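You operate a simulated robot arm through the tools that you are given. There is no shell and no other tool. Be economical: measure what you need, move in short steps, check, and stop when the job is done.

You run a simulated robot arm. Do the job below in one go: nothing can be reset, and whatever is moved stays where it is left.

## Task
Warm the flatbread and press it flat with the iron press.
Fine: light the small burner on high, then medium; put the press back, then turn off.

It is judged by the outcome, as a careful person would: the job done as asked, and still so three seconds after it is handed in. It fails if anything else is knocked over, pushed out of place, dropped, spilled or broken.

## Robot
A 7-joint arm with a two-finger parallel gripper, fixed in place. Base frame: the origin is at the foot of the arm, x ahead of it, y to its left, z up. Units: mm, degrees, N and s.
With the tool pointing down near the work surface it reaches from about 120 to 500 mm from the base axis. Its first joint turns from -66.0 to 66.0 degrees. Payload 2.4 kg.
The tool frame sits at the grasp point between the pads (the TCP): z along the fingers, y along the line on which they close. The tips reach 30 mm beyond it. Largest opening 94 mm; finger width 28, thickness 10; the body of the gripper, 50 by 96 mm, starts 55 mm behind the TCP.
Orientation is that of the tool frame in the base frame, as a unit quaternion [w, x, y, z]. With the fingers straight down and closing along the base's y, the tool's x points along the base's -x, its y along +y and its z along -z.

## Interface
- The arm moves only by the tool play_rows. Its argument "steps" is one flat list of numbers, 7 for each row, row after row: the shift along the tool's x, y, z in m, then the turn, a rotation vector about the tool's x, y, z in degrees, then the finger opening in m, from 0 to 0.094. In form: [x, y, z, wx, wy, wz, gripper, x, y, z, wx, wy, wz, gripper, ...]. A call has 1 to 12 rows; each row is the pose to reach, as a shift and turn from the pose commanded when the call began, along the tool's axes at that moment. Each row takes 0.2 s and may step no farther than 50 mm and 8.6 degrees from the row before; otherwise, or with a gripper value out of range, the whole call is refused. A pose out of reach is approached as far as the arm can. The call stops where the force on the tool passes 90 N (or 10 N more than at its start, if that is more) or the arm is blocked; 0.2 s more then pass. The fingers move at their own pace (about 153 mm/s each) and stop on an object; they squeeze with about 37 N. The grip force told is the motor's: it shows also when the fingers shut on nothing. Time passes only in rows, and 0.2 s behind the last, so rows that repeat a pose let the fingers close. The reply holds the time, the measured pose of the TCP, the force on the tool along the base axes, the opening and the grip force, in the units named above and with some noise, with the torque about the TCP (base axes, N m) and any sound that the robot's microphone picked up.
- Cameras (640 x 400 px; columns grow to the right, rows downward): "scene" is fixed at [21.6, 462.9, 1447.6]; the picture's right is [-0.88, -0.48, 0.00], its down [-0.26, 0.48, -0.84] and it looks along [0.40, -0.73, -0.55] (base axes); focal length 252 px, centre (320, 200). "wrist" rides on the gripper at [76, 14, -103] in the tool frame; the picture's right is [-0.18, 0.98, 0.00], its down [-0.75, -0.14, -0.64] and it looks along [-0.63, -0.12, 0.77] (tool axes); focal length 243 px, centre (320, 200). There is no depth. A picture from a camera that has moved, and an enlarged one, comes with that camera's place and axes in the base frame and with its lens.
- get_image(camera): a new picture of that camera. It takes no simulated time.
- close_up(camera, box): a new picture of the part [left, top, right, bottom] of that camera's present view, enlarged. It takes no simulated time.
- close_job(): hands the job in; it is judged then, once.

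Go step by step. Nothing tells you positions but the pictures and the camera data: compare them with the known pose of the tool, close in by small moves and look again before you grip or let go. The budget is 120 turns and 84 pictures, counting those below and the enlarged ones. Unless the task says otherwise, let go and move clear before handing in, and close with one line.

The tools are called after "Request:" as name(argument=value, ...) on one line, values as JSON. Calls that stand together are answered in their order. play_rows: Moves the arm, as the interface text tells. Its arguments: {"type":"object","properties":{"steps":{"type":"array","items":{"type":"number"}}},"required":["steps"]} The other tools are called the same way: get_image (camera) takes a picture; close_up (camera, box) takes an enlarged picture of a part of a camera's view; close_job () hands the job in.

At the start:

```text
time: 0.0
ee_pos: [420.7, 15.3, 1314.3]
tcp_rot: [0.0, 0.0, 1.0, 0.0]
force: [0.0, 0.0, -0.5]
torque: [-0.01, 0.03, 0.0]
gripper_width: 94.0
finger_force: 0.1
```

scene: 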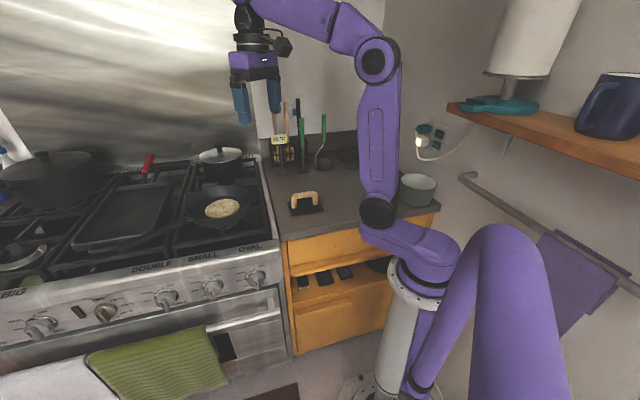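
wrist: 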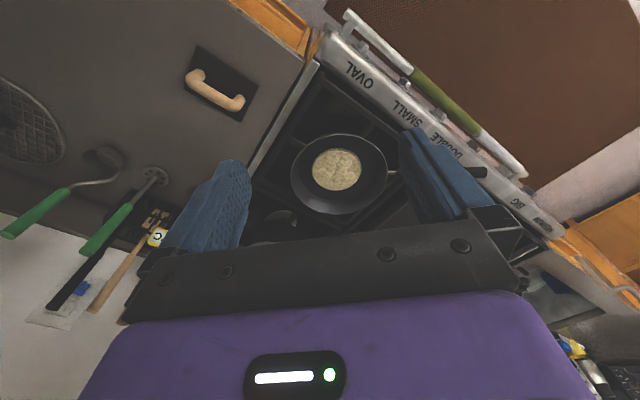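

I see a stove with knobs labelled DOUBLE, SMALL, OVAL, a pan with flatbread, and the iron press on the counter. I'll look closer at the knobs, the press and the pan first.

Request:
close_up(camera="scene", box=[120, 240, 290, 346])

Request:
close_up(camera="scene", box=[170, 130, 350, 242])

Request:
close_up(camera="wrist", box=[170, 20, 490, 220])

Request:
close_up(camera="scene", box=[0, 240, 170, 346])

```text
3.76 times, centred on (205, 293) of scene
camera zoom: at [21.6, 462.9, 1447.6], right [-0.88, -0.48, 0.0], down [-0.26, 0.48, -0.84], along [0.4, -0.73, -0.55], focal length 950 px, centre (753, -150)
```

zoom: 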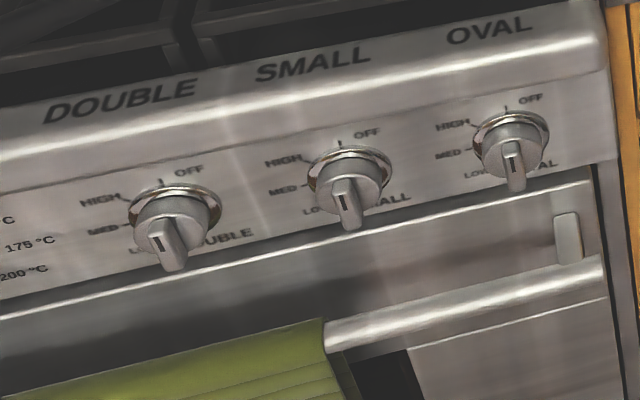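

```text
3.56 times, centred on (260, 186) of scene
camera zoom: at [21.6, 462.9, 1447.6], right [-0.88, -0.48, 0.0], down [-0.26, 0.48, -0.84], along [0.4, -0.73, -0.55], focal length 897 px, centre (533, 250)
```

zoom: 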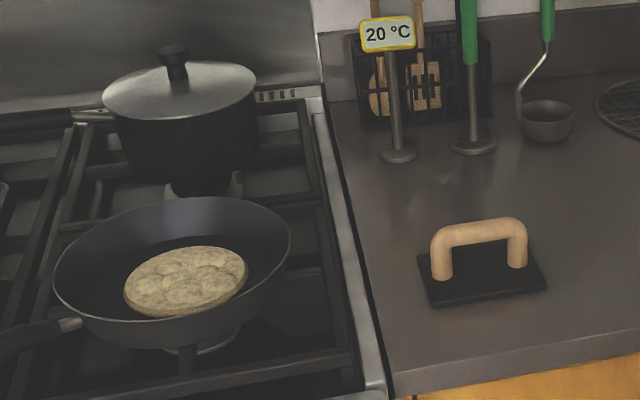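

```text
2.00 times, centred on (330, 120) of wrist
camera zoom: at [344.6, 29.0, 1416.5], right [0.18, 0.98, 0.0], down [0.75, -0.14, 0.64], along [0.63, -0.12, -0.77], focal length 485 px, centre (300, 360)
```

zoom: 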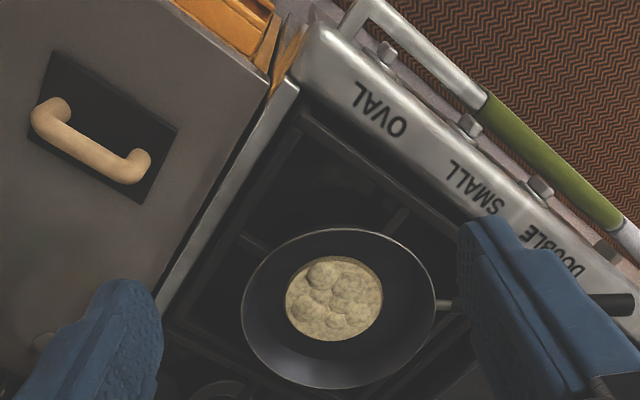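

```text
3.76 times, centred on (85, 293) of scene
camera zoom: at [21.6, 462.9, 1447.6], right [-0.88, -0.48, 0.0], down [-0.26, 0.48, -0.84], along [0.4, -0.73, -0.55], focal length 950 px, centre (1205, -150)
```

zoom: 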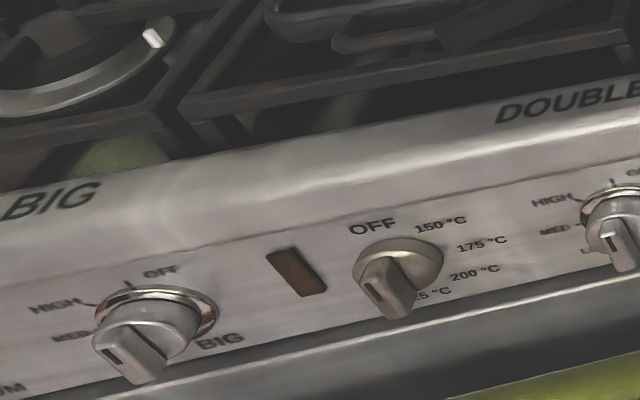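

The small knob seems to be near (534, 196, 805) with its face looking along (-0.7, 0.7, 0); the bread is near (648, 9, 945) and the press near (445, -197, 930). I first yaw the tool by -45° while moving toward the front of the stove.

Request:
play_rows(steps=[0, 0.0225, 0.019, 0, 0, 7.5, 0.094, 0, 0.045, 0.038, 0, 0, 15, 0.094, 0, 0.0675, 0.057, 0, 0, 22.5, 0.094, 0, 0.09, 0.076, 0, 0, 30, 0.094, 0, 0.1125, 0.095, 0, 0, 37.5, 0.094, 0, 0.135, 0.114, 0, 0, 45, 0.094])

Request:
get_image(camera="wrist")

```text
time: 1.4
ee_pos: [420.7, 150.0, 1201.2]
tcp_rot: [0.0, 0.383, 0.924, 0.0]
force: [0.3, 0.7, 0.5]
torque: [-0.01, 0.04, 0.0]
gripper_width: 94.0
finger_force: 0.1
```

```text
77 pictures are left
camera wrist: at [377.6, 214.1, 1301.8], right [0.83, 0.56, 0.0], down [0.43, -0.63, 0.64], along [0.36, -0.53, -0.77], focal length 243 px, centre (320, 200)
```

wrist: 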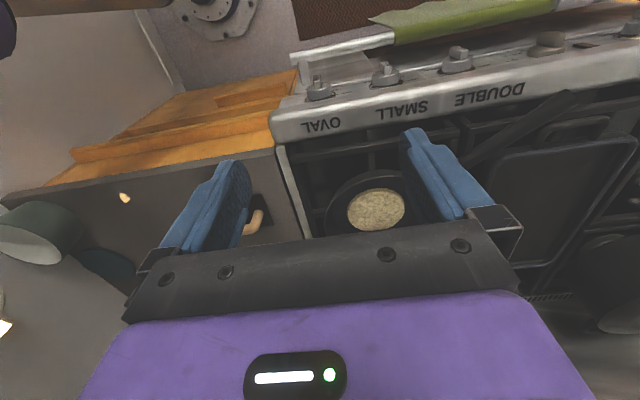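

The second view puts the small knob near (542, 192). Now I pitch the tool to horizontal, facing the stove front, while moving out in front of it and staying high.

Request:
play_rows(steps=[0.0096, 0.0109, 0.0227, 0, -8.18, 0, 0.094, 0.0193, 0.0218, 0.0455, 0, -16.36, 0, 0.094, 0.0289, 0.0327, 0.0682, 0, -24.55, 0, 0.094, 0.0385, 0.0436, 0.0909, 0, -32.73, 0, 0.094, 0.0482, 0.0545, 0.1136, 0, -40.91, 0, 0.094, 0.0578, 0.0655, 0.1364, 0, -49.09, 0, 0.094, 0.0675, 0.0764, 0.1591, 0, -57.27, 0, 0.094, 0.0771, 0.0873, 0.1818, 0, -65.45, 0, 0.094, 0.0867, 0.0982, 0.2045, 0, -73.64, 0, 0.094, 0.0964, 0.1091, 0.2273, 0, -81.82, 0, 0.094, 0.106, 0.12, 0.25, 0, -90, 0, 0.094])

Request:
get_image(camera="wrist")

Request:
get_image(camera="scene")

```text
time: 3.8
ee_pos: [429.6, 310.0, 952.1]
tcp_rot: [0.655, 0.27, 0.653, -0.27]
force: [1.0, 0.4, -0.3]
torque: [0.03, -0.02, 0.0]
gripper_width: 93.9
finger_force: 0.0
```

```text
76 pictures are left
camera wrist: at [366.6, 392.2, 874.6], right [0.69, 0.7, 0.19], down [-0.56, 0.35, 0.75], along [0.46, -0.62, 0.63], focal length 243 px, centre (320, 200)
```

wrist: 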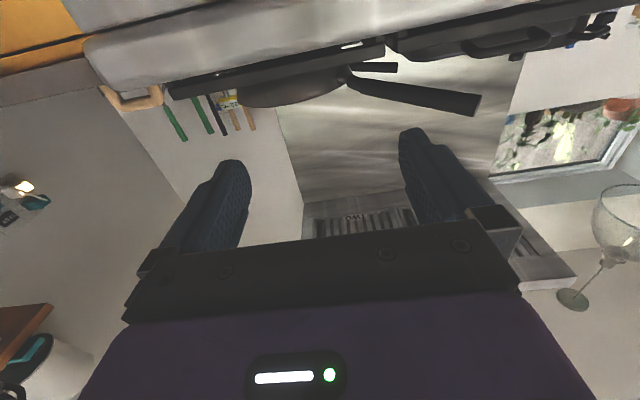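

```text
75 pictures are left
```

scene: 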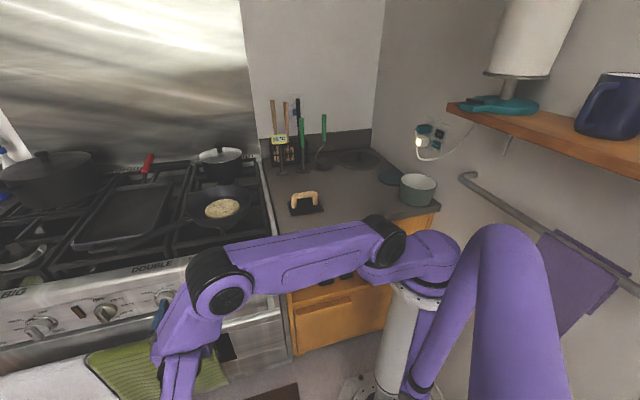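

The arm reaches this pose with no trouble. I lower the tool to knob height, still about 120 mm out from the stove face.

Request:
play_rows(steps=[0.037, 0, 0, 0, 0, 0, 0.094, 0.074, 0, 0, 0, 0, 0, 0.094, 0.111, 0, 0, 0, 0, 0, 0.094, 0.147, 0, 0, 0, 0, 0, 0.094])

Request:
get_image(camera="wrist")

Request:
get_image(camera="scene")

```text
time: 4.8
ee_pos: [429.4, 311.1, 802.0]
tcp_rot: [0.653, 0.271, 0.653, -0.271]
force: [0.1, 0.0, -0.1]
torque: [0.02, 0.02, 0.01]
gripper_width: 93.8
finger_force: 0.0
```

```text
74 pictures are left
camera wrist: at [368.0, 392.2, 724.6], right [0.69, 0.7, 0.18], down [-0.55, 0.35, 0.75], along [0.46, -0.63, 0.63], focal length 243 px, centre (320, 200)
```

wrist: 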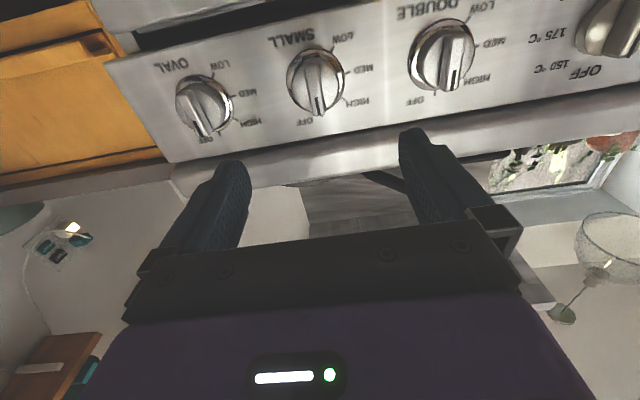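

```text
73 pictures are left
```

scene: 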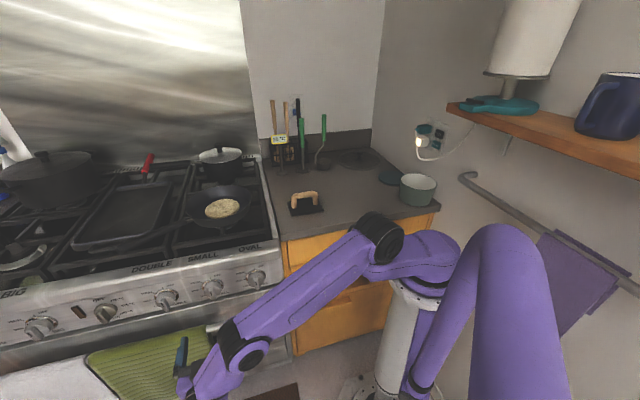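

Request:
close_up(camera="wrist", box=[250, 20, 410, 120])

Request:
close_up(camera="scene", box=[140, 240, 300, 340])

```text
4.00 times, centred on (330, 70) of wrist
camera zoom: at [368.0, 392.2, 724.6], right [0.69, 0.7, 0.18], down [-0.55, 0.35, 0.75], along [0.46, -0.63, 0.63], focal length 970 px, centre (280, 720)
```

zoom: 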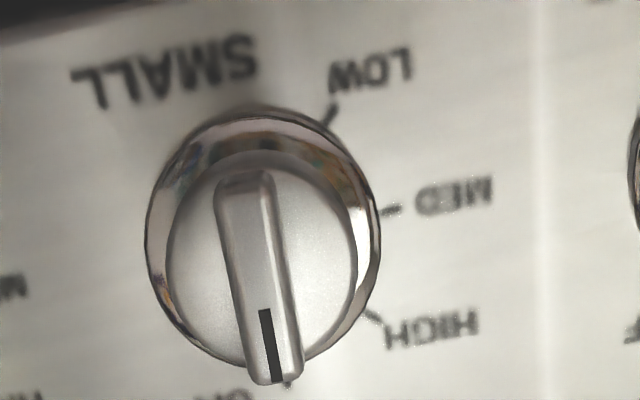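

```text
4.00 times, centred on (220, 290) of scene
camera zoom: at [21.6, 462.9, 1447.6], right [-0.88, -0.48, 0.0], down [-0.26, 0.48, -0.84], along [0.4, -0.73, -0.55], focal length 1009 px, centre (720, -160)
```

zoom: 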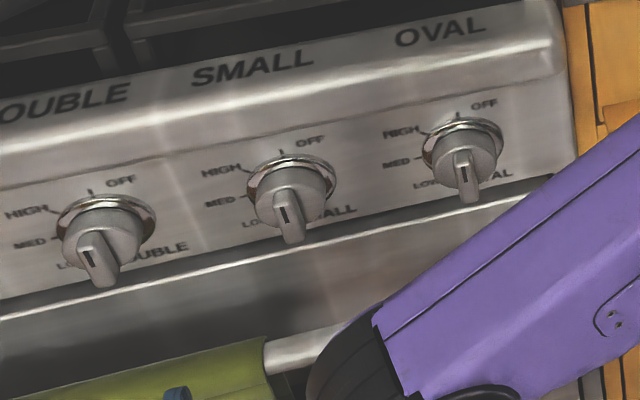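

The pictures agree that the knob's grip bar is at u≈520 (along the stove), z≈792, with its front about 150 mm ahead of the TCP. It points to OFF at the top, and HIGH, MED and LOW follow at about 45° steps counter-clockwise. I align with it and approach part way.

Request:
play_rows(steps=[0.005, -0.002, 0.035, 0, 0, 0, 0.06, 0.01, -0.0036, 0.07, 0, 0, 0, 0.05, 0.01, -0.0036, 0.104, 0, 0, 0, 0.05])

Request:
get_image(camera="wrist")

Request:
close_up(camera="scene", box=[140, 240, 300, 340])

```text
time: 5.6
ee_pos: [500.9, 234.1, 793.5]
tcp_rot: [0.654, 0.27, 0.653, -0.27]
force: [0.0, 0.7, 0.0]
torque: [0.01, 0.01, -0.05]
gripper_width: 49.8
finger_force: 0.2
```

```text
70 pictures are left
camera wrist: at [439.3, 316.6, 716.1], right [0.69, 0.7, 0.18], down [-0.55, 0.35, 0.75], along [0.46, -0.62, 0.63], focal length 243 px, centre (320, 200)
```

wrist: 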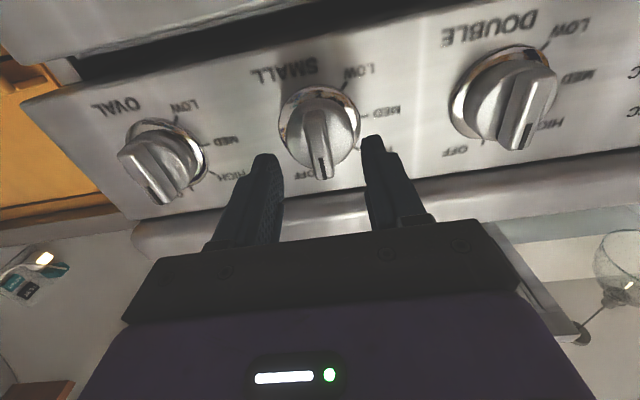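

```text
4.00 times, centred on (220, 290) of scene
camera zoom: at [21.6, 462.9, 1447.6], right [-0.88, -0.48, 0.0], down [-0.26, 0.48, -0.84], along [0.4, -0.73, -0.55], focal length 1009 px, centre (720, -160)
```

zoom: 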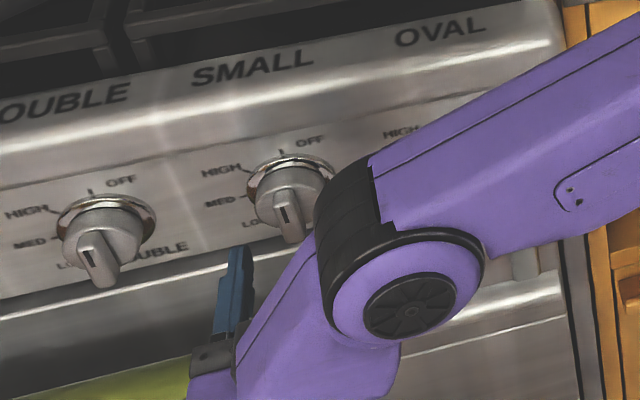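

The view matches my estimate, with the bar centred between the fingers. I advance 28 mm and close on it.

Request:
play_rows(steps=[0.001, 0, 0.014, 0, 0, 0, 0.05, 0.001, 0, 0.028, 0, 0, 0, 0.05, 0.001, 0, 0.028, 0, 0, 0, 0.0, 0.001, 0, 0.028, 0, 0, 0, 0.0])

Request:
get_image(camera="wrist")

```text
time: 6.6
ee_pos: [520.1, 215.4, 792.3]
tcp_rot: [0.653, 0.269, 0.654, -0.271]
force: [-20.4, 6.1, 0.3]
torque: [0.19, 0.14, -0.63]
gripper_width: 14.5
finger_force: 44.8
```

```text
68 pictures are left
camera wrist: at [457.9, 296.9, 715.6], right [0.69, 0.7, 0.18], down [-0.55, 0.35, 0.75], along [0.46, -0.62, 0.63], focal length 243 px, centre (320, 200)
```

wrist: 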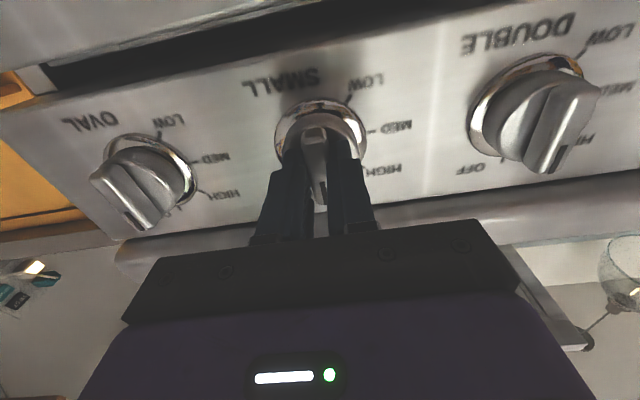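

The bar is gripped at 14.5 mm. I turn counter-clockwise by 15° first to feel whether the knob follows.

Request:
play_rows(steps=[0, -0.0005, 0, 0, 0, -7.5, 0, 0, -0.001, 0, 0, 0, -15, 0])

Request:
get_image(camera="wrist")

```text
time: 7.2
ee_pos: [519.9, 214.3, 793.1]
tcp_rot: [0.612, 0.182, 0.683, -0.354]
force: [-25.7, 10.0, 4.6]
torque: [0.75, 0.75, -0.92]
gripper_width: 14.9
finger_force: 45.1
```

```text
67 pictures are left
camera wrist: at [443.2, 282.2, 714.6], right [0.7, 0.71, -0.08], down [-0.41, 0.5, 0.76], along [0.58, -0.51, 0.64], focal length 243 px, centre (320, 200)
```

wrist: 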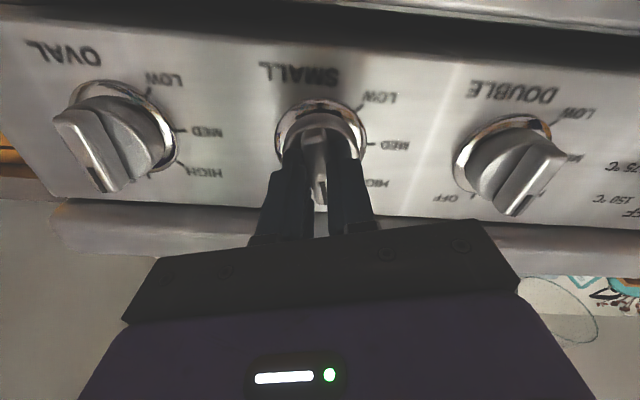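

The torque about the knob axis is low and the bar stays square in the pads, so it is turning. I continue to HIGH (45° in total).

Request:
play_rows(steps=[0, 0, 0, 0, 0, -7.5, 0, 0, 0, 0, 0, 0, -15, 0, 0, 0, 0, 0, 0, -22.5, 0, 0, 0, 0, 0, 0, -30, 0, 0, 0, 0, 0, 0, -30, 0])

Request:
get_image(camera="wrist")

Request:
close_up(camera="scene", box=[140, 140, 300, 240])

```text
time: 8.4
ee_pos: [519.7, 213.8, 792.8]
tcp_rot: [0.5, 0.0, 0.706, -0.501]
force: [-33.2, 10.0, 14.0]
torque: [0.53, 0.46, -1.06]
gripper_width: 14.8
finger_force: 44.9
```

```text
66 pictures are left
camera wrist: at [416.0, 254.8, 728.3], right [0.58, 0.58, -0.57], down [-0.15, 0.76, 0.63], along [0.8, -0.28, 0.53], focal length 243 px, centre (320, 200)
```

wrist: 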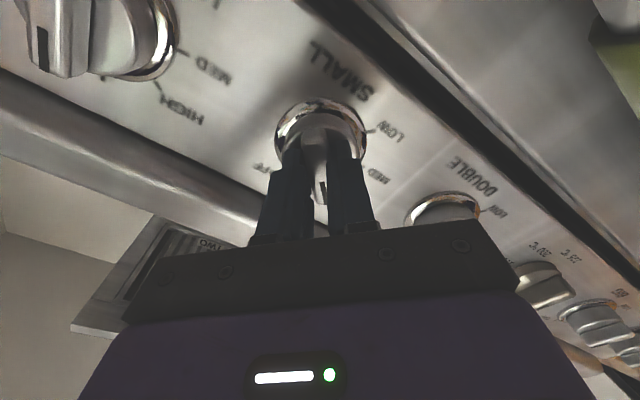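

```text
4.00 times, centred on (220, 190) of scene
camera zoom: at [20.6, 463.0, 1447.6], right [-0.88, -0.48, 0.0], down [-0.26, 0.48, -0.84], along [0.4, -0.73, -0.55], focal length 1009 px, centre (720, 240)
```

zoom: 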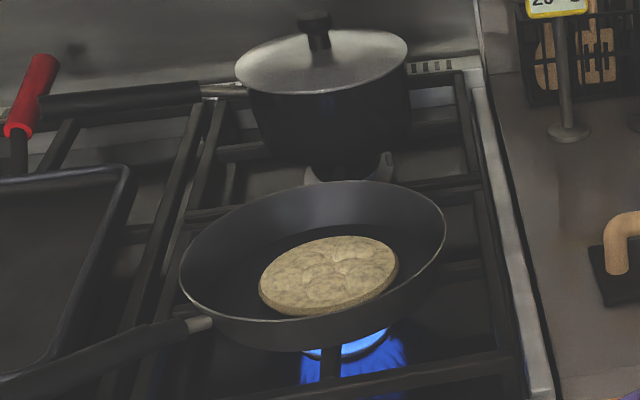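

The burner under the bread pan is lit, on HIGH. I turn another 45° to MED.

Request:
play_rows(steps=[0, 0, 0, 0, 0, 0, 0, 0, 0, 0, 0, 0, -7.5, 0, 0, 0, 0, 0, 0, -15, 0, 0, 0, 0, 0, 0, -22.5, 0, 0, 0, 0, 0, 0, -30, 0, 0, 0, 0, 0, 0, -37.5, 0, 0, 0, 0, 0, 0, -45, 0, 0, 0, 0, 0, 0, -45, 0])

Request:
get_image(camera="wrist")

Request:
close_up(camera="scene", box=[140, 180, 300, 280])

```text
time: 10.2
ee_pos: [517.7, 213.3, 794.9]
tcp_rot: [-0.271, 0.269, -0.65, 0.657]
force: [-41.2, 2.9, 26.5]
torque: [0.37, 0.25, 0.57]
gripper_width: 15.1
finger_force: 45.2
```

```text
64 pictures are left
camera wrist: at [392.7, 231.7, 778.8], right [0.14, 0.12, -0.98], down [0.08, 0.99, 0.13], along [0.99, -0.1, 0.12], focal length 243 px, centre (320, 200)
```

wrist: 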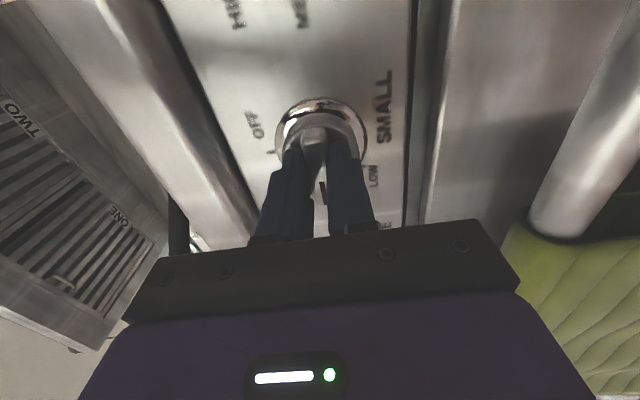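

```text
4.00 times, centred on (220, 230) of scene
camera zoom: at [20.2, 462.7, 1447.7], right [-0.88, -0.48, 0.0], down [-0.26, 0.48, -0.84], along [0.4, -0.73, -0.55], focal length 1009 px, centre (720, 80)
```

zoom: 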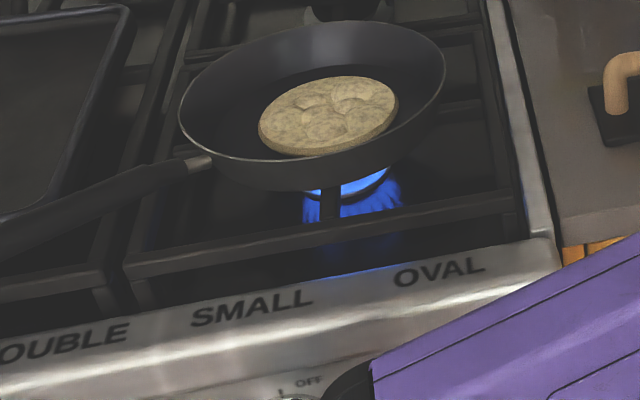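

The knob has turned about 90°. I release, back off and check where it points.

Request:
play_rows(steps=[0, 0, -0.001, 0, 0, 0, 0.04, 0, 0, -0.001, 0, 0, 0, 0.05, 0, 0, -0.03, 0, 0, 0, 0.05, 0, 0, -0.07, 0, 0, 0, 0.05, 0, 0, -0.11, 0, 0, 0, 0.05])

Request:
get_image(camera="wrist")

Request:
close_up(camera="scene", box=[140, 240, 300, 340])

```text
time: 11.4
ee_pos: [442.9, 291.0, 790.1]
tcp_rot: [0.27, -0.27, 0.654, -0.654]
force: [-0.7, -0.5, 0.1]
torque: [-0.03, -0.02, 0.01]
gripper_width: 49.8
finger_force: 0.0
```

```text
62 pictures are left
camera wrist: at [316.5, 308.4, 775.5], right [0.13, 0.13, -0.98], down [0.08, 0.99, 0.14], along [0.99, -0.1, 0.12], focal length 243 px, centre (320, 200)
```

wrist: 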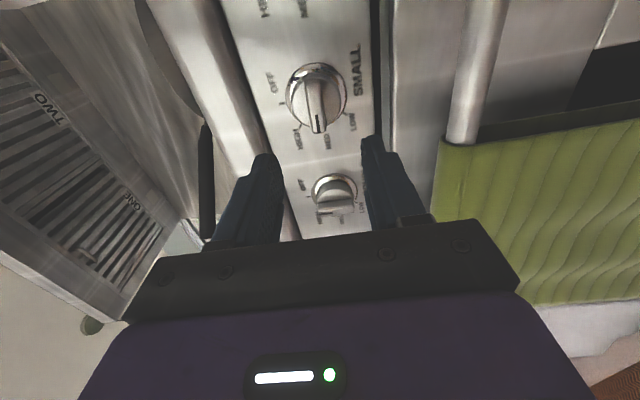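

```text
4.00 times, centred on (220, 290) of scene
camera zoom: at [21.7, 462.8, 1447.6], right [-0.88, -0.48, 0.0], down [-0.26, 0.48, -0.84], along [0.4, -0.73, -0.55], focal length 1009 px, centre (720, -160)
```

zoom: 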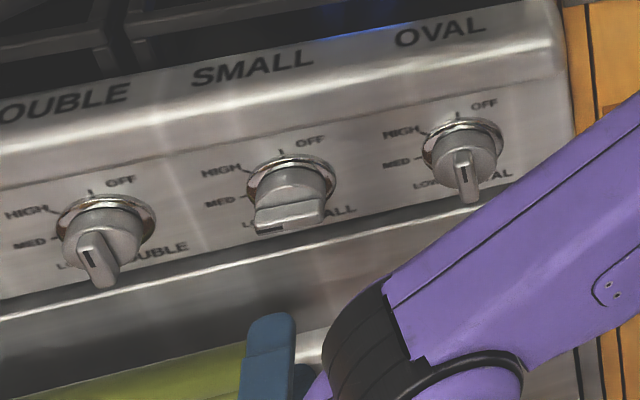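

The knob now sits on MED and the flame is lit. I turn the tool back to point down, with the fingers closing across the press handle, while rising clear of the stove.

Request:
play_rows(steps=[0.0038, -0.0264, 0.0038, -8.18, 0, 0, 0.06, 0.0076, -0.0527, 0.0076, -16.36, 0, 0, 0.06, 0.0115, -0.0791, 0.0115, -24.55, 0, 0, 0.06, 0.0153, -0.1055, 0.0153, -32.73, 0, 0, 0.06, 0.0191, -0.1318, 0.0191, -40.91, 0, 0, 0.06, 0.0229, -0.1582, 0.0229, -49.09, 0, 0, 0.06, 0.0267, -0.1845, 0.0267, -57.27, 0, 0, 0.06, 0.0305, -0.2109, 0.0305, -65.45, 0, 0, 0.06, 0.0344, -0.2373, 0.0344, -73.64, 0, 0, 0.06, 0.0382, -0.2636, 0.0382, -81.82, 0, 0, 0.06, 0.042, -0.29, 0.042, -90, 0, 0, 0.06])

Request:
get_image(camera="wrist")

Request:
get_image(camera="scene")

```text
time: 13.8
ee_pos: [442.8, 230.3, 1083.6]
tcp_rot: [-0.001, -0.382, 0.924, 0.001]
force: [0.7, -0.1, -0.5]
torque: [-0.01, 0.0, -0.02]
gripper_width: 60.0
finger_force: 0.0
```

```text
60 pictures are left
camera wrist: at [379.5, 185.8, 1185.3], right [-0.57, 0.82, 0.0], down [0.63, 0.43, 0.64], along [0.53, 0.36, -0.77], focal length 243 px, centre (320, 200)
```

wrist: 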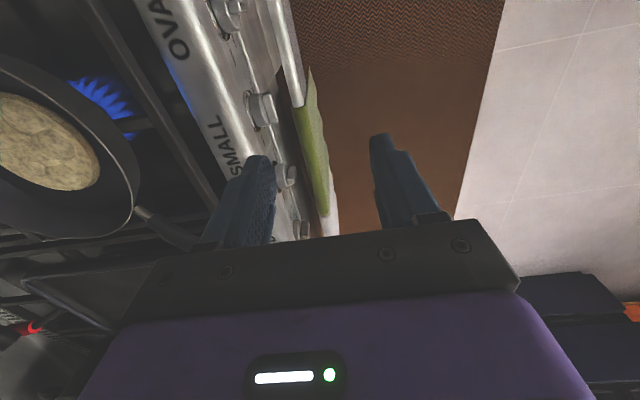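

```text
59 pictures are left
```

scene: 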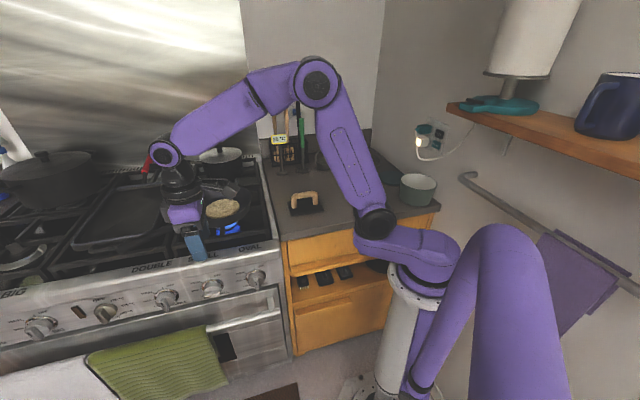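

The arm seems to have margin. Before choosing how to grasp the press, I test the reach over the pan with the tool vertical, well above it.

Request:
play_rows(steps=[0.006, -0.043, -0.001, 0, 0, 6.4, 0.06, 0.012, -0.086, -0.002, 0, 0, 12.8, 0.06, 0.018, -0.129, -0.003, 0, 0, 19.2, 0.06, 0.024, -0.172, -0.004, 0, 0, 25.6, 0.06, 0.03, -0.215, -0.005, 0, 0, 32, 0.06, 0.0375, -0.259, -0.006, 0, 0, 38.5, 0.06, 0.0113, -0.301, -0.006, 0, 0, 45, 0.06, 0.0113, -0.301, 0.03, 0, 0, 45, 0.06, 0.0113, -0.301, 0.03, 0, 0, 45, 0.06])

Request:
get_image(camera="wrist")

Request:
get_image(camera="scene")

```text
time: 15.8
ee_pos: [646.5, 10.5, 1052.6]
tcp_rot: [0.0, 0.0, 1.0, 0.0]
force: [0.1, 0.5, -1.0]
torque: [0.03, 0.01, -0.04]
gripper_width: 60.0
finger_force: 0.0
```

```text
58 pictures are left
camera wrist: at [570.8, 24.7, 1154.2], right [0.18, 0.98, 0.0], down [0.75, -0.14, 0.64], along [0.63, -0.12, -0.77], focal length 243 px, centre (320, 200)
```

wrist: 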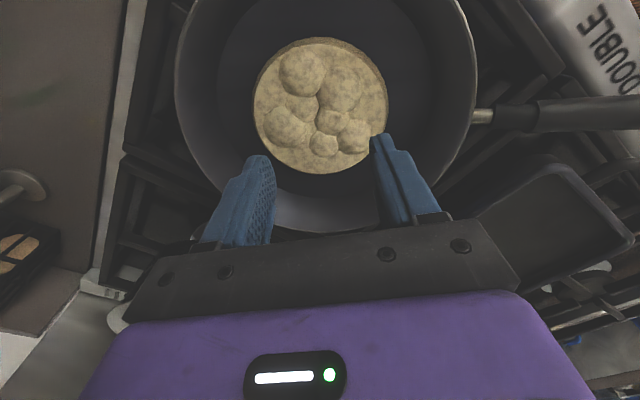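

```text
57 pictures are left
```

scene: 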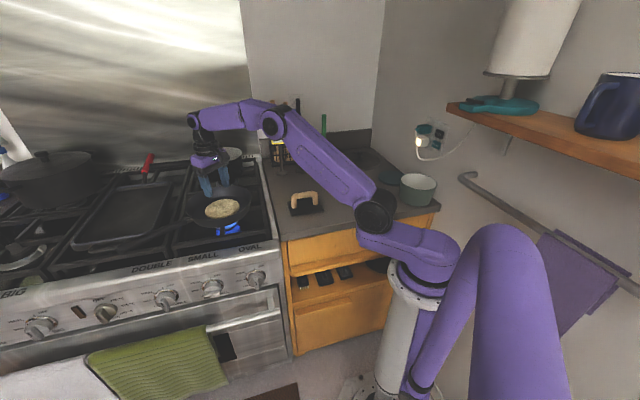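

The arm reaches the pan with the tool vertical, and the bread centre is near (645, 11, 938). Next I go above the press and yaw to line up with its handle.

Request:
play_rows(steps=[0.0258, -0.025, -0.001, 0, 0, -5.6, 0.07, 0.0515, -0.05, -0.002, 0, 0, -11.2, 0.07, 0.0773, -0.075, -0.003, 0, 0, -16.9, 0.07, 0.103, -0.1, -0.004, 0, 0, -22.5, 0.07, 0.1288, -0.125, -0.005, 0, 0, -28.1, 0.07, 0.1545, -0.15, -0.006, 0, 0, -33.7, 0.07, 0.1803, -0.175, -0.007, 0, 0, -39.4, 0.07, 0.206, -0.2, -0.008, 0, 0, -45, 0.07])

Request:
get_image(camera="wrist")

Request:
get_image(camera="scene")

```text
time: 17.6
ee_pos: [441.7, -190.4, 1062.2]
tcp_rot: [0.0, -0.384, 0.923, 0.0]
force: [0.8, -0.2, -0.4]
torque: [0.0, -0.01, 0.03]
gripper_width: 69.8
finger_force: 0.0
```

```text
56 pictures are left
camera wrist: at [377.7, -234.7, 1163.7], right [-0.57, 0.82, 0.0], down [0.63, 0.43, 0.64], along [0.53, 0.36, -0.77], focal length 243 px, centre (320, 200)
```

wrist: 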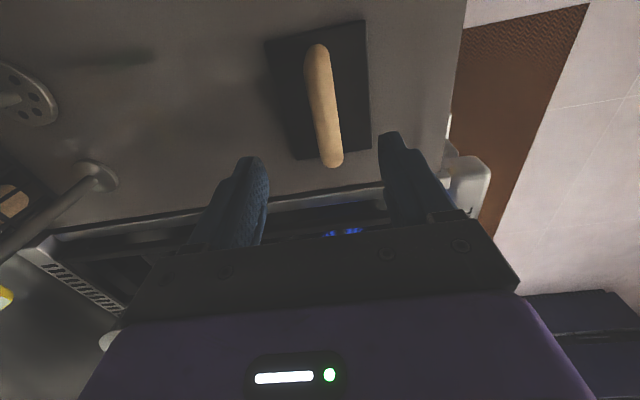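

```text
55 pictures are left
```

scene: 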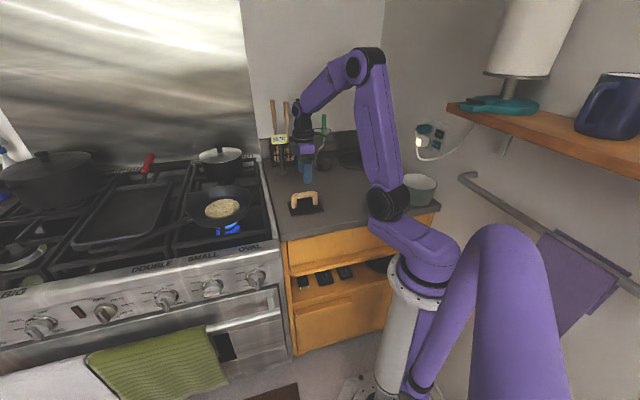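

The press handle centre is near (440, -187), with its top at about z 953 and its axis along 45°. I centre over it and go down to z≈1000 to check.

Request:
play_rows(steps=[-0.001, 0.0015, 0.03, 0, 0, 0, 0.07, -0.0015, 0.003, 0.06, 0, 0, 0, 0.07])

Request:
get_image(camera="wrist")

Request:
close_up(camera="scene", box=[250, 140, 370, 215])

```text
time: 18.2
ee_pos: [441.6, -186.8, 1000.8]
tcp_rot: [0.0, -0.383, 0.924, 0.0]
force: [0.3, -0.9, -0.6]
torque: [0.03, -0.02, 0.0]
gripper_width: 69.8
finger_force: 0.1
```

```text
54 pictures are left
camera wrist: at [377.3, -230.5, 1102.8], right [-0.57, 0.82, 0.0], down [0.63, 0.43, 0.64], along [0.53, 0.36, -0.77], focal length 243 px, centre (320, 200)
```

wrist: 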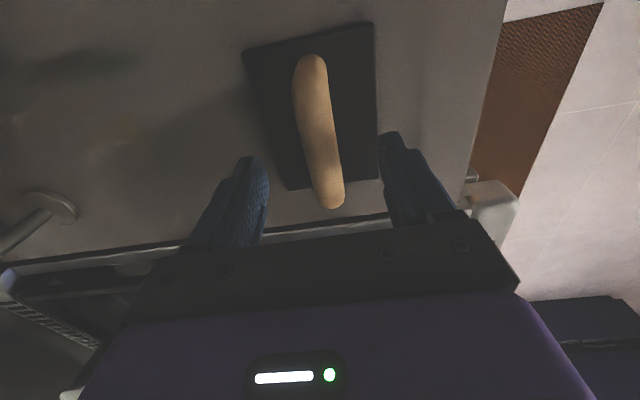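

```text
5.33 times, centred on (310, 178) of scene
camera zoom: at [21.6, 462.9, 1447.6], right [-0.88, -0.48, 0.0], down [-0.26, 0.48, -0.84], along [0.4, -0.73, -0.55], focal length 1345 px, centre (373, 320)
```

zoom: 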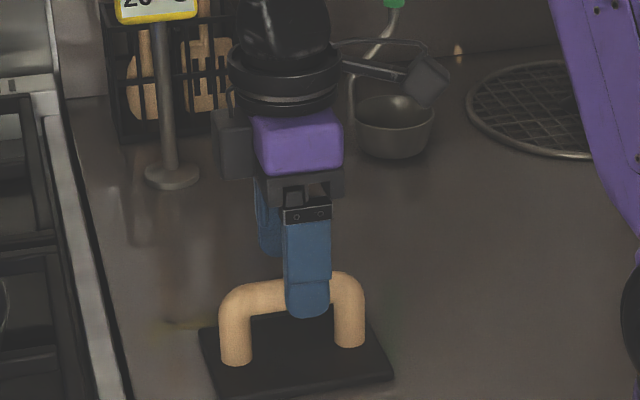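

The view confirms it: a 2.5 mm sideways correction and a 1.5° yaw are enough. I lower onto the handle and close.

Request:
play_rows(steps=[-0.001, 0.0025, 0.025, 0, 0, 1.5, 0.07, -0.001, 0.0025, 0.05, 0, 0, 1.5, 0.06, -0.001, 0.0025, 0.05, 0, 0, 1.5, 0.0, -0.001, 0.0025, 0.05, 0, 0, 1.5, 0.0])

Request:
get_image(camera="wrist")

Request:
close_up(camera="scene", box=[250, 140, 370, 215])

```text
time: 19.2
ee_pos: [440.1, -183.3, 950.9]
tcp_rot: [0.001, -0.371, 0.929, 0.0]
force: [0.2, -0.3, 0.3]
torque: [0.19, -0.25, 0.12]
gripper_width: 26.1
finger_force: 37.2
```

```text
52 pictures are left
camera wrist: at [375.1, -226.6, 1052.0], right [-0.54, 0.84, 0.0], down [0.64, 0.42, 0.64], along [0.54, 0.35, -0.77], focal length 243 px, centre (320, 200)
```

wrist: 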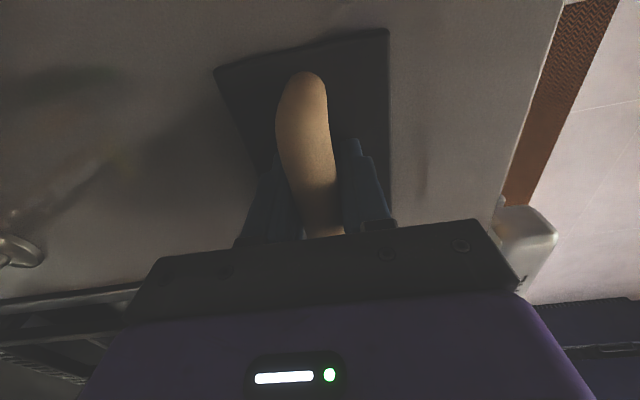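

```text
5.33 times, centred on (310, 178) of scene
camera zoom: at [21.6, 462.9, 1447.6], right [-0.88, -0.48, 0.0], down [-0.26, 0.48, -0.84], along [0.4, -0.73, -0.55], focal length 1345 px, centre (373, 320)
```

zoom: 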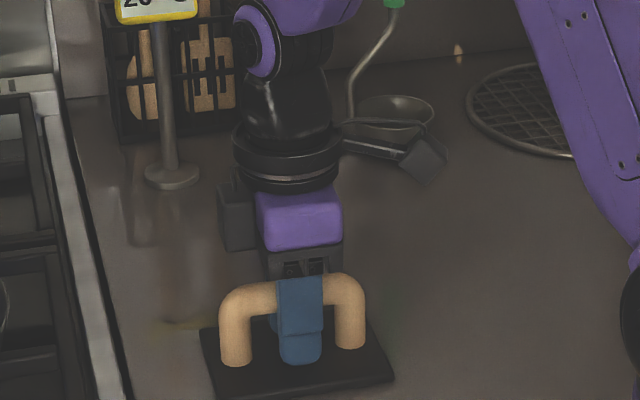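

The handle is gripped at 26 mm wide. I note this pose, (440, -183, 951), for putting the press back later, and lift.

Request:
play_rows(steps=[0, 0, -0.02, 0, 0, 0, 0, 0, 0, -0.06, 0, 0, 0, 0, 0, 0, -0.1, 0, 0, 0, 0, 0, 0, -0.13, 0, 0, 0, 0])

Request:
get_image(camera="scene")

Request:
get_image(camera="wrist")

```text
time: 20.2
ee_pos: [439.8, -184.0, 1080.8]
tcp_rot: [0.0, -0.37, 0.929, 0.0]
force: [0.0, -0.9, -4.0]
torque: [-0.04, 0.0, -0.02]
gripper_width: 25.8
finger_force: 36.7
```

```text
50 pictures are left
```

scene: 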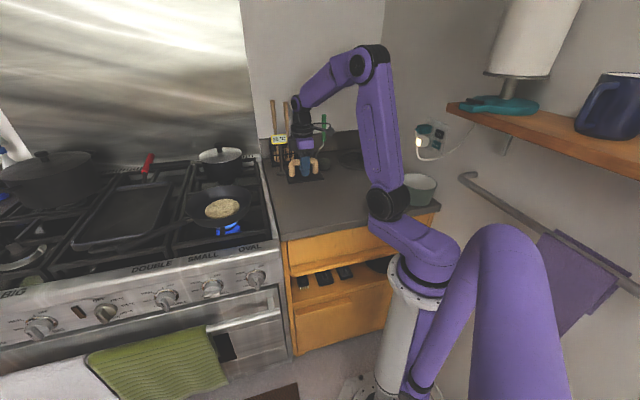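

```text
49 pictures are left
camera wrist: at [375.0, -226.6, 1182.7], right [-0.54, 0.84, 0.0], down [0.64, 0.42, 0.64], along [0.54, 0.35, -0.77], focal length 243 px, centre (320, 200)
```

wrist: 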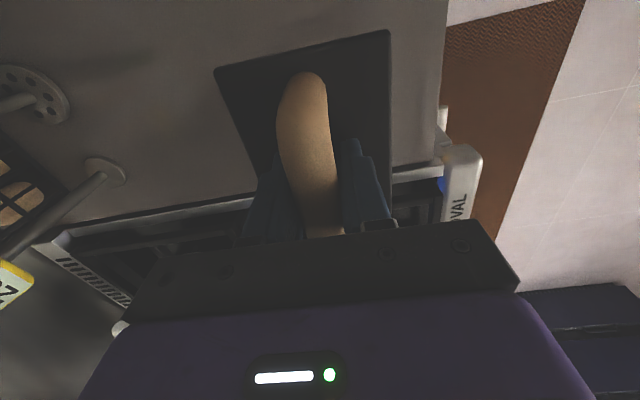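

The press is up, weighing about 4 N on the tool. I carry it level to above the bread.

Request:
play_rows(steps=[-0.02, 0, 0, 0, 0, 0, 0, -0.055, 0, 0, 0, 0, 0, 0, -0.095, 0, 0, 0, 0, 0, 0, -0.135, 0, 0, 0, 0, 0, 0, -0.175, 0, 0, 0, 0, 0, 0, -0.215, 0, 0, 0, 0, 0, 0, -0.25, 0, 0, 0, 0, 0, 0, -0.273, 0.0003, 0, 0, 0, 0, 0, -0.283, 0.0006, 0, 0, 0, 0, 0, -0.283, 0.0006, 0, 0, 0, 0, 0])

Request:
get_image(camera="wrist")

Request:
close_up(camera="scene", box=[160, 130, 320, 230])

```text
time: 22.4
ee_pos: [644.1, 11.3, 1080.9]
tcp_rot: [-0.001, -0.371, 0.929, 0.0]
force: [0.5, -0.1, -4.7]
torque: [-0.03, -0.01, 0.0]
gripper_width: 26.0
finger_force: 37.0
```

```text
48 pictures are left
camera wrist: at [578.9, -32.0, 1182.4], right [-0.54, 0.84, 0.0], down [0.64, 0.42, 0.64], along [0.54, 0.35, -0.77], focal length 243 px, centre (320, 200)
```

wrist: 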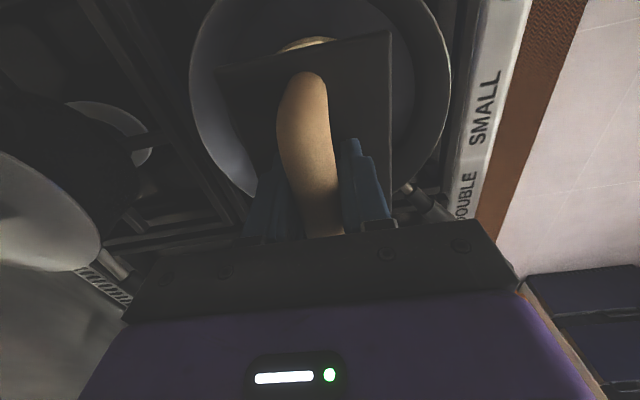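

```text
4.00 times, centred on (240, 180) of scene
camera zoom: at [21.7, 462.9, 1447.6], right [-0.88, -0.48, 0.0], down [-0.26, 0.48, -0.84], along [0.4, -0.73, -0.55], focal length 1009 px, centre (640, 280)
```

zoom: 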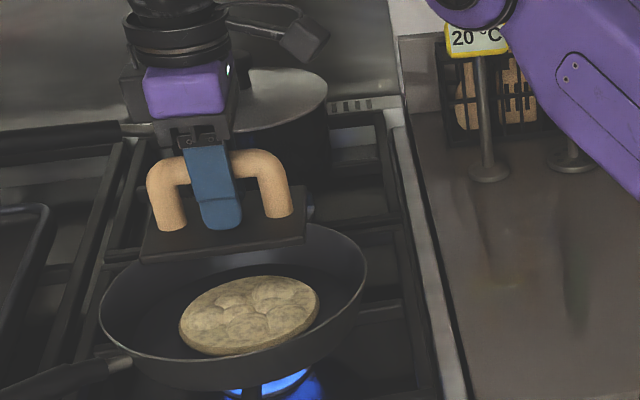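

The press hangs level over the bread. I lower it part way, shift it about 2 mm toward the pan centre, and check clearance to the pan walls.

Request:
play_rows(steps=[-0.001, 0, 0.03, 0, 0, 0, 0, -0.0025, 0.0005, 0.062, 0, 0, 0, 0])

Request:
get_image(camera="wrist")

Request:
close_up(camera="scene", box=[160, 150, 280, 225])

```text
time: 23.0
ee_pos: [644.8, 12.7, 1019.9]
tcp_rot: [0.0, -0.37, 0.929, 0.0]
force: [-0.1, 0.1, -4.5]
torque: [-0.01, -0.02, 0.02]
gripper_width: 25.9
finger_force: 37.3
```

```text
46 pictures are left
camera wrist: at [580.9, -29.3, 1120.2], right [-0.54, 0.84, 0.0], down [0.64, 0.42, 0.64], along [0.54, 0.35, -0.77], focal length 243 px, centre (320, 200)
```

wrist: 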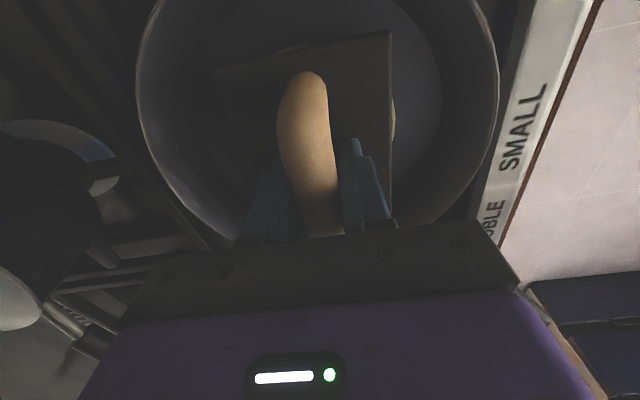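

```text
5.33 times, centred on (220, 188) of scene
camera zoom: at [21.7, 462.9, 1447.6], right [-0.88, -0.48, 0.0], down [-0.26, 0.48, -0.84], along [0.4, -0.73, -0.55], focal length 1345 px, centre (853, 267)
```

zoom: 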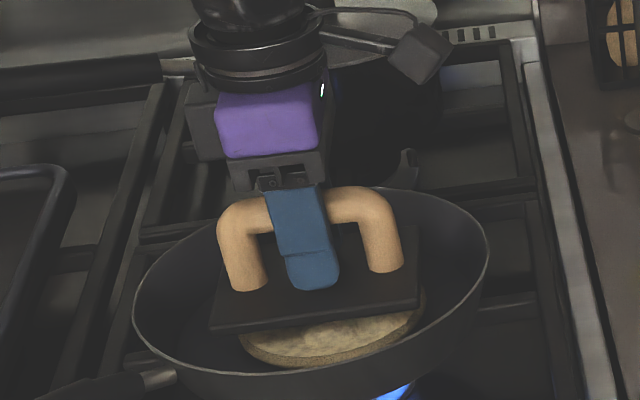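

The plate is centred on the bread within a couple of mm and clear of the walls. I lower it in small steps until it loads.

Request:
play_rows(steps=[0, 0, 0.006, 0, 0, 0, 0, 0, 0, 0.012, 0, 0, 0, 0, 0, 0, 0.016, 0, 0, 0, 0, 0, 0, 0.02, 0, 0, 0, 0, 0, 0, 0.024, 0, 0, 0, 0])

Request:
close_up(camera="scene", box=[160, 150, 280, 225])

```text
time: 24.2
ee_pos: [645.7, 13.8, 999.1]
tcp_rot: [0.003, -0.371, 0.929, -0.002]
force: [-10.8, 0.8, 26.3]
torque: [-0.32, 0.19, -0.03]
gripper_width: 26.1
finger_force: 37.6
```

```text
5.33 times, centred on (220, 188) of scene
camera zoom: at [20.7, 462.9, 1447.6], right [-0.88, -0.48, 0.0], down [-0.26, 0.48, -0.84], along [0.4, -0.73, -0.55], focal length 1345 px, centre (853, 267)
```

zoom: 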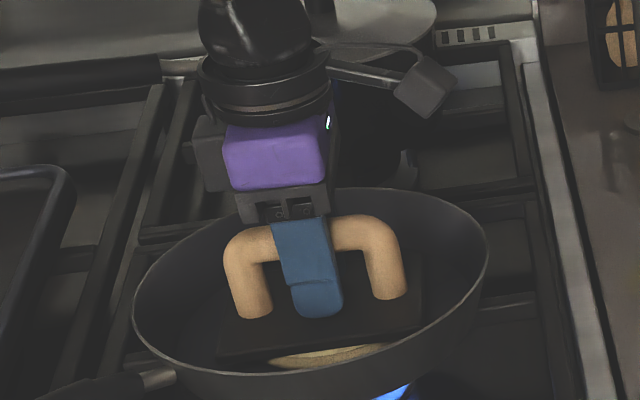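

Contact at TCP z≈999 with about 30 N. I press harder in small steps and hold for a while to warm it.

Request:
play_rows(steps=[0, 0, 0.002, 0, 0, 0, 0, 0, 0, 0.004, 0, 0, 0, 0, 0, 0, 0.004, 0, 0, 0, 0, 0, 0, 0.004, 0, 0, 0, 0, 0, 0, 0.004, 0, 0, 0, 0, 0, 0, 0.004, 0, 0, 0, 0])

Request:
close_up(camera="scene", box=[160, 130, 320, 230])

```text
time: 25.6
ee_pos: [646.8, 13.4, 998.5]
tcp_rot: [0.008, -0.371, 0.929, -0.002]
force: [-6.7, 1.1, 52.4]
torque: [0.01, 1.13, -0.05]
gripper_width: 26.2
finger_force: 36.8
```

```text
4.00 times, centred on (240, 180) of scene
camera zoom: at [20.3, 462.9, 1447.6], right [-0.88, -0.48, 0.0], down [-0.26, 0.48, -0.84], along [0.4, -0.73, -0.55], focal length 1009 px, centre (640, 280)
```

zoom: 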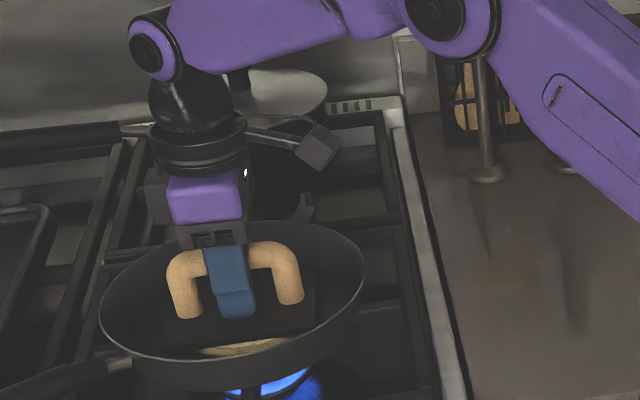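

Pressing with about 55 N and everything is stable. I raise it slightly and hold.

Request:
play_rows(steps=[0, 0, 0.0015, 0, 0, 0, 0, 0, 0, 0.0015, 0, 0, 0, 0, 0, 0, 0.0015, 0, 0, 0, 0, 0, 0, 0.0015, 0, 0, 0, 0, 0, 0, 0.0015, 0, 0, 0, 0, 0, 0, 0.0015, 0, 0, 0, 0, 0, 0, 0.0015, 0, 0, 0, 0, 0, 0, 0.0015, 0, 0, 0, 0, 0, 0, 0.0015, 0, 0, 0, 0, 0, 0, 0.0015, 0, 0, 0, 0, 0, 0, 0.0015, 0, 0, 0, 0, 0, 0, 0.0015, 0, 0, 0, 0])

Request:
play_rows(steps=[0, 0, 0, 0, 0, 0, 0, 0, 0, 0, 0, 0, 0, 0, 0, 0, 0, 0, 0, 0, 0, 0, 0, 0, 0, 0, 0, 0, 0, 0, 0, 0, 0, 0, 0, 0, 0, 0, 0, 0, 0, 0, 0, 0, 0, 0, 0, 0, 0, 0, 0, 0, 0, 0, 0, 0, 0, 0, 0, 0, 0, 0, 0, 0, 0, 0, 0, 0, 0, 0, 0, 0, 0, 0, 0, 0, 0, 0, 0, 0, 0, 0, 0, 0])

Request:
play_rows(steps=[0, 0, 0, 0, 0, 0, 0, 0, 0, 0, 0, 0, 0, 0, 0, 0, 0, 0, 0, 0, 0, 0, 0, 0, 0, 0, 0, 0, 0, 0, 0, 0, 0, 0, 0, 0, 0, 0, 0, 0, 0, 0, 0, 0, 0, 0, 0, 0, 0, 0, 0, 0, 0, 0, 0, 0, 0, 0, 0, 0, 0, 0, 0, 0, 0, 0, 0, 0, 0, 0, 0, 0, 0, 0, 0, 0, 0, 0, 0, 0, 0, 0, 0, 0])

Request:
close_up(camera="scene", box=[160, 130, 320, 230])

```text
time: 28.2
ee_pos: [648.6, 14.6, 997.0]
tcp_rot: [0.01, -0.371, 0.929, -0.003]
force: [-1.4, 0.3, 56.9]
torque: [-0.21, 1.53, -0.06]
gripper_width: 25.8
finger_force: 37.0
```

```text
time: 30.8
ee_pos: [649.2, 14.2, 997.6]
tcp_rot: [0.009, -0.37, 0.929, -0.004]
force: [0.6, -0.4, 55.8]
torque: [-0.13, 1.32, -0.02]
gripper_width: 26.1
finger_force: 36.6
```

```text
time: 33.4
ee_pos: [648.1, 12.9, 997.3]
tcp_rot: [0.01, -0.371, 0.928, -0.004]
force: [-0.2, 0.6, 56.5]
torque: [-0.09, 1.16, 0.01]
gripper_width: 26.1
finger_force: 37.4
```

```text
4.00 times, centred on (240, 180) of scene
camera zoom: at [20.4, 462.9, 1447.6], right [-0.88, -0.48, 0.0], down [-0.26, 0.48, -0.84], along [0.4, -0.73, -0.55], focal length 1009 px, centre (640, 280)
```

zoom: 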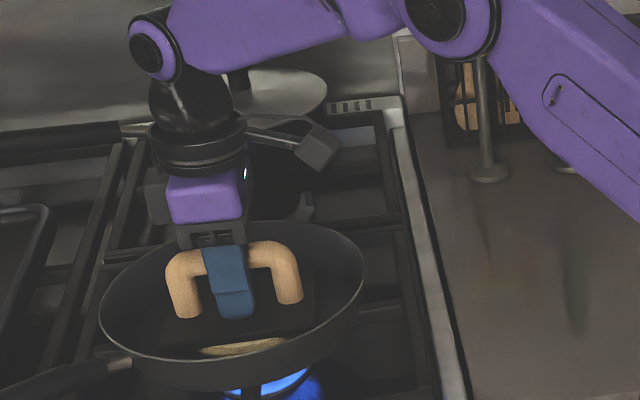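

Held about 8 s at around 60 N. I raise the press a little to look at the bread and at the thermometer sign.

Request:
play_rows(steps=[0, 0, -0.006, 0, 0, 0, 0, 0, 0, -0.02, 0, 0, 0, 0, 0, 0, -0.05, 0, 0, 0, 0, 0, 0, -0.085, 0, 0, 0, 0])

Request:
close_up(camera="scene", box=[160, 130, 320, 230])

```text
time: 34.4
ee_pos: [646.8, 13.0, 1071.5]
tcp_rot: [-0.001, -0.372, 0.928, 0.0]
force: [1.4, 0.6, -5.5]
torque: [0.02, -0.02, -0.03]
gripper_width: 26.1
finger_force: 37.3
```

```text
4.00 times, centred on (240, 180) of scene
camera zoom: at [21.7, 462.9, 1447.6], right [-0.88, -0.48, 0.0], down [-0.26, 0.48, -0.84], along [0.4, -0.73, -0.55], focal length 1009 px, centre (640, 280)
```

zoom: 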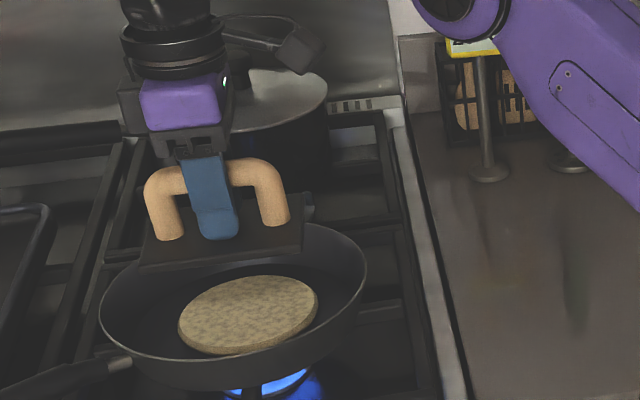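

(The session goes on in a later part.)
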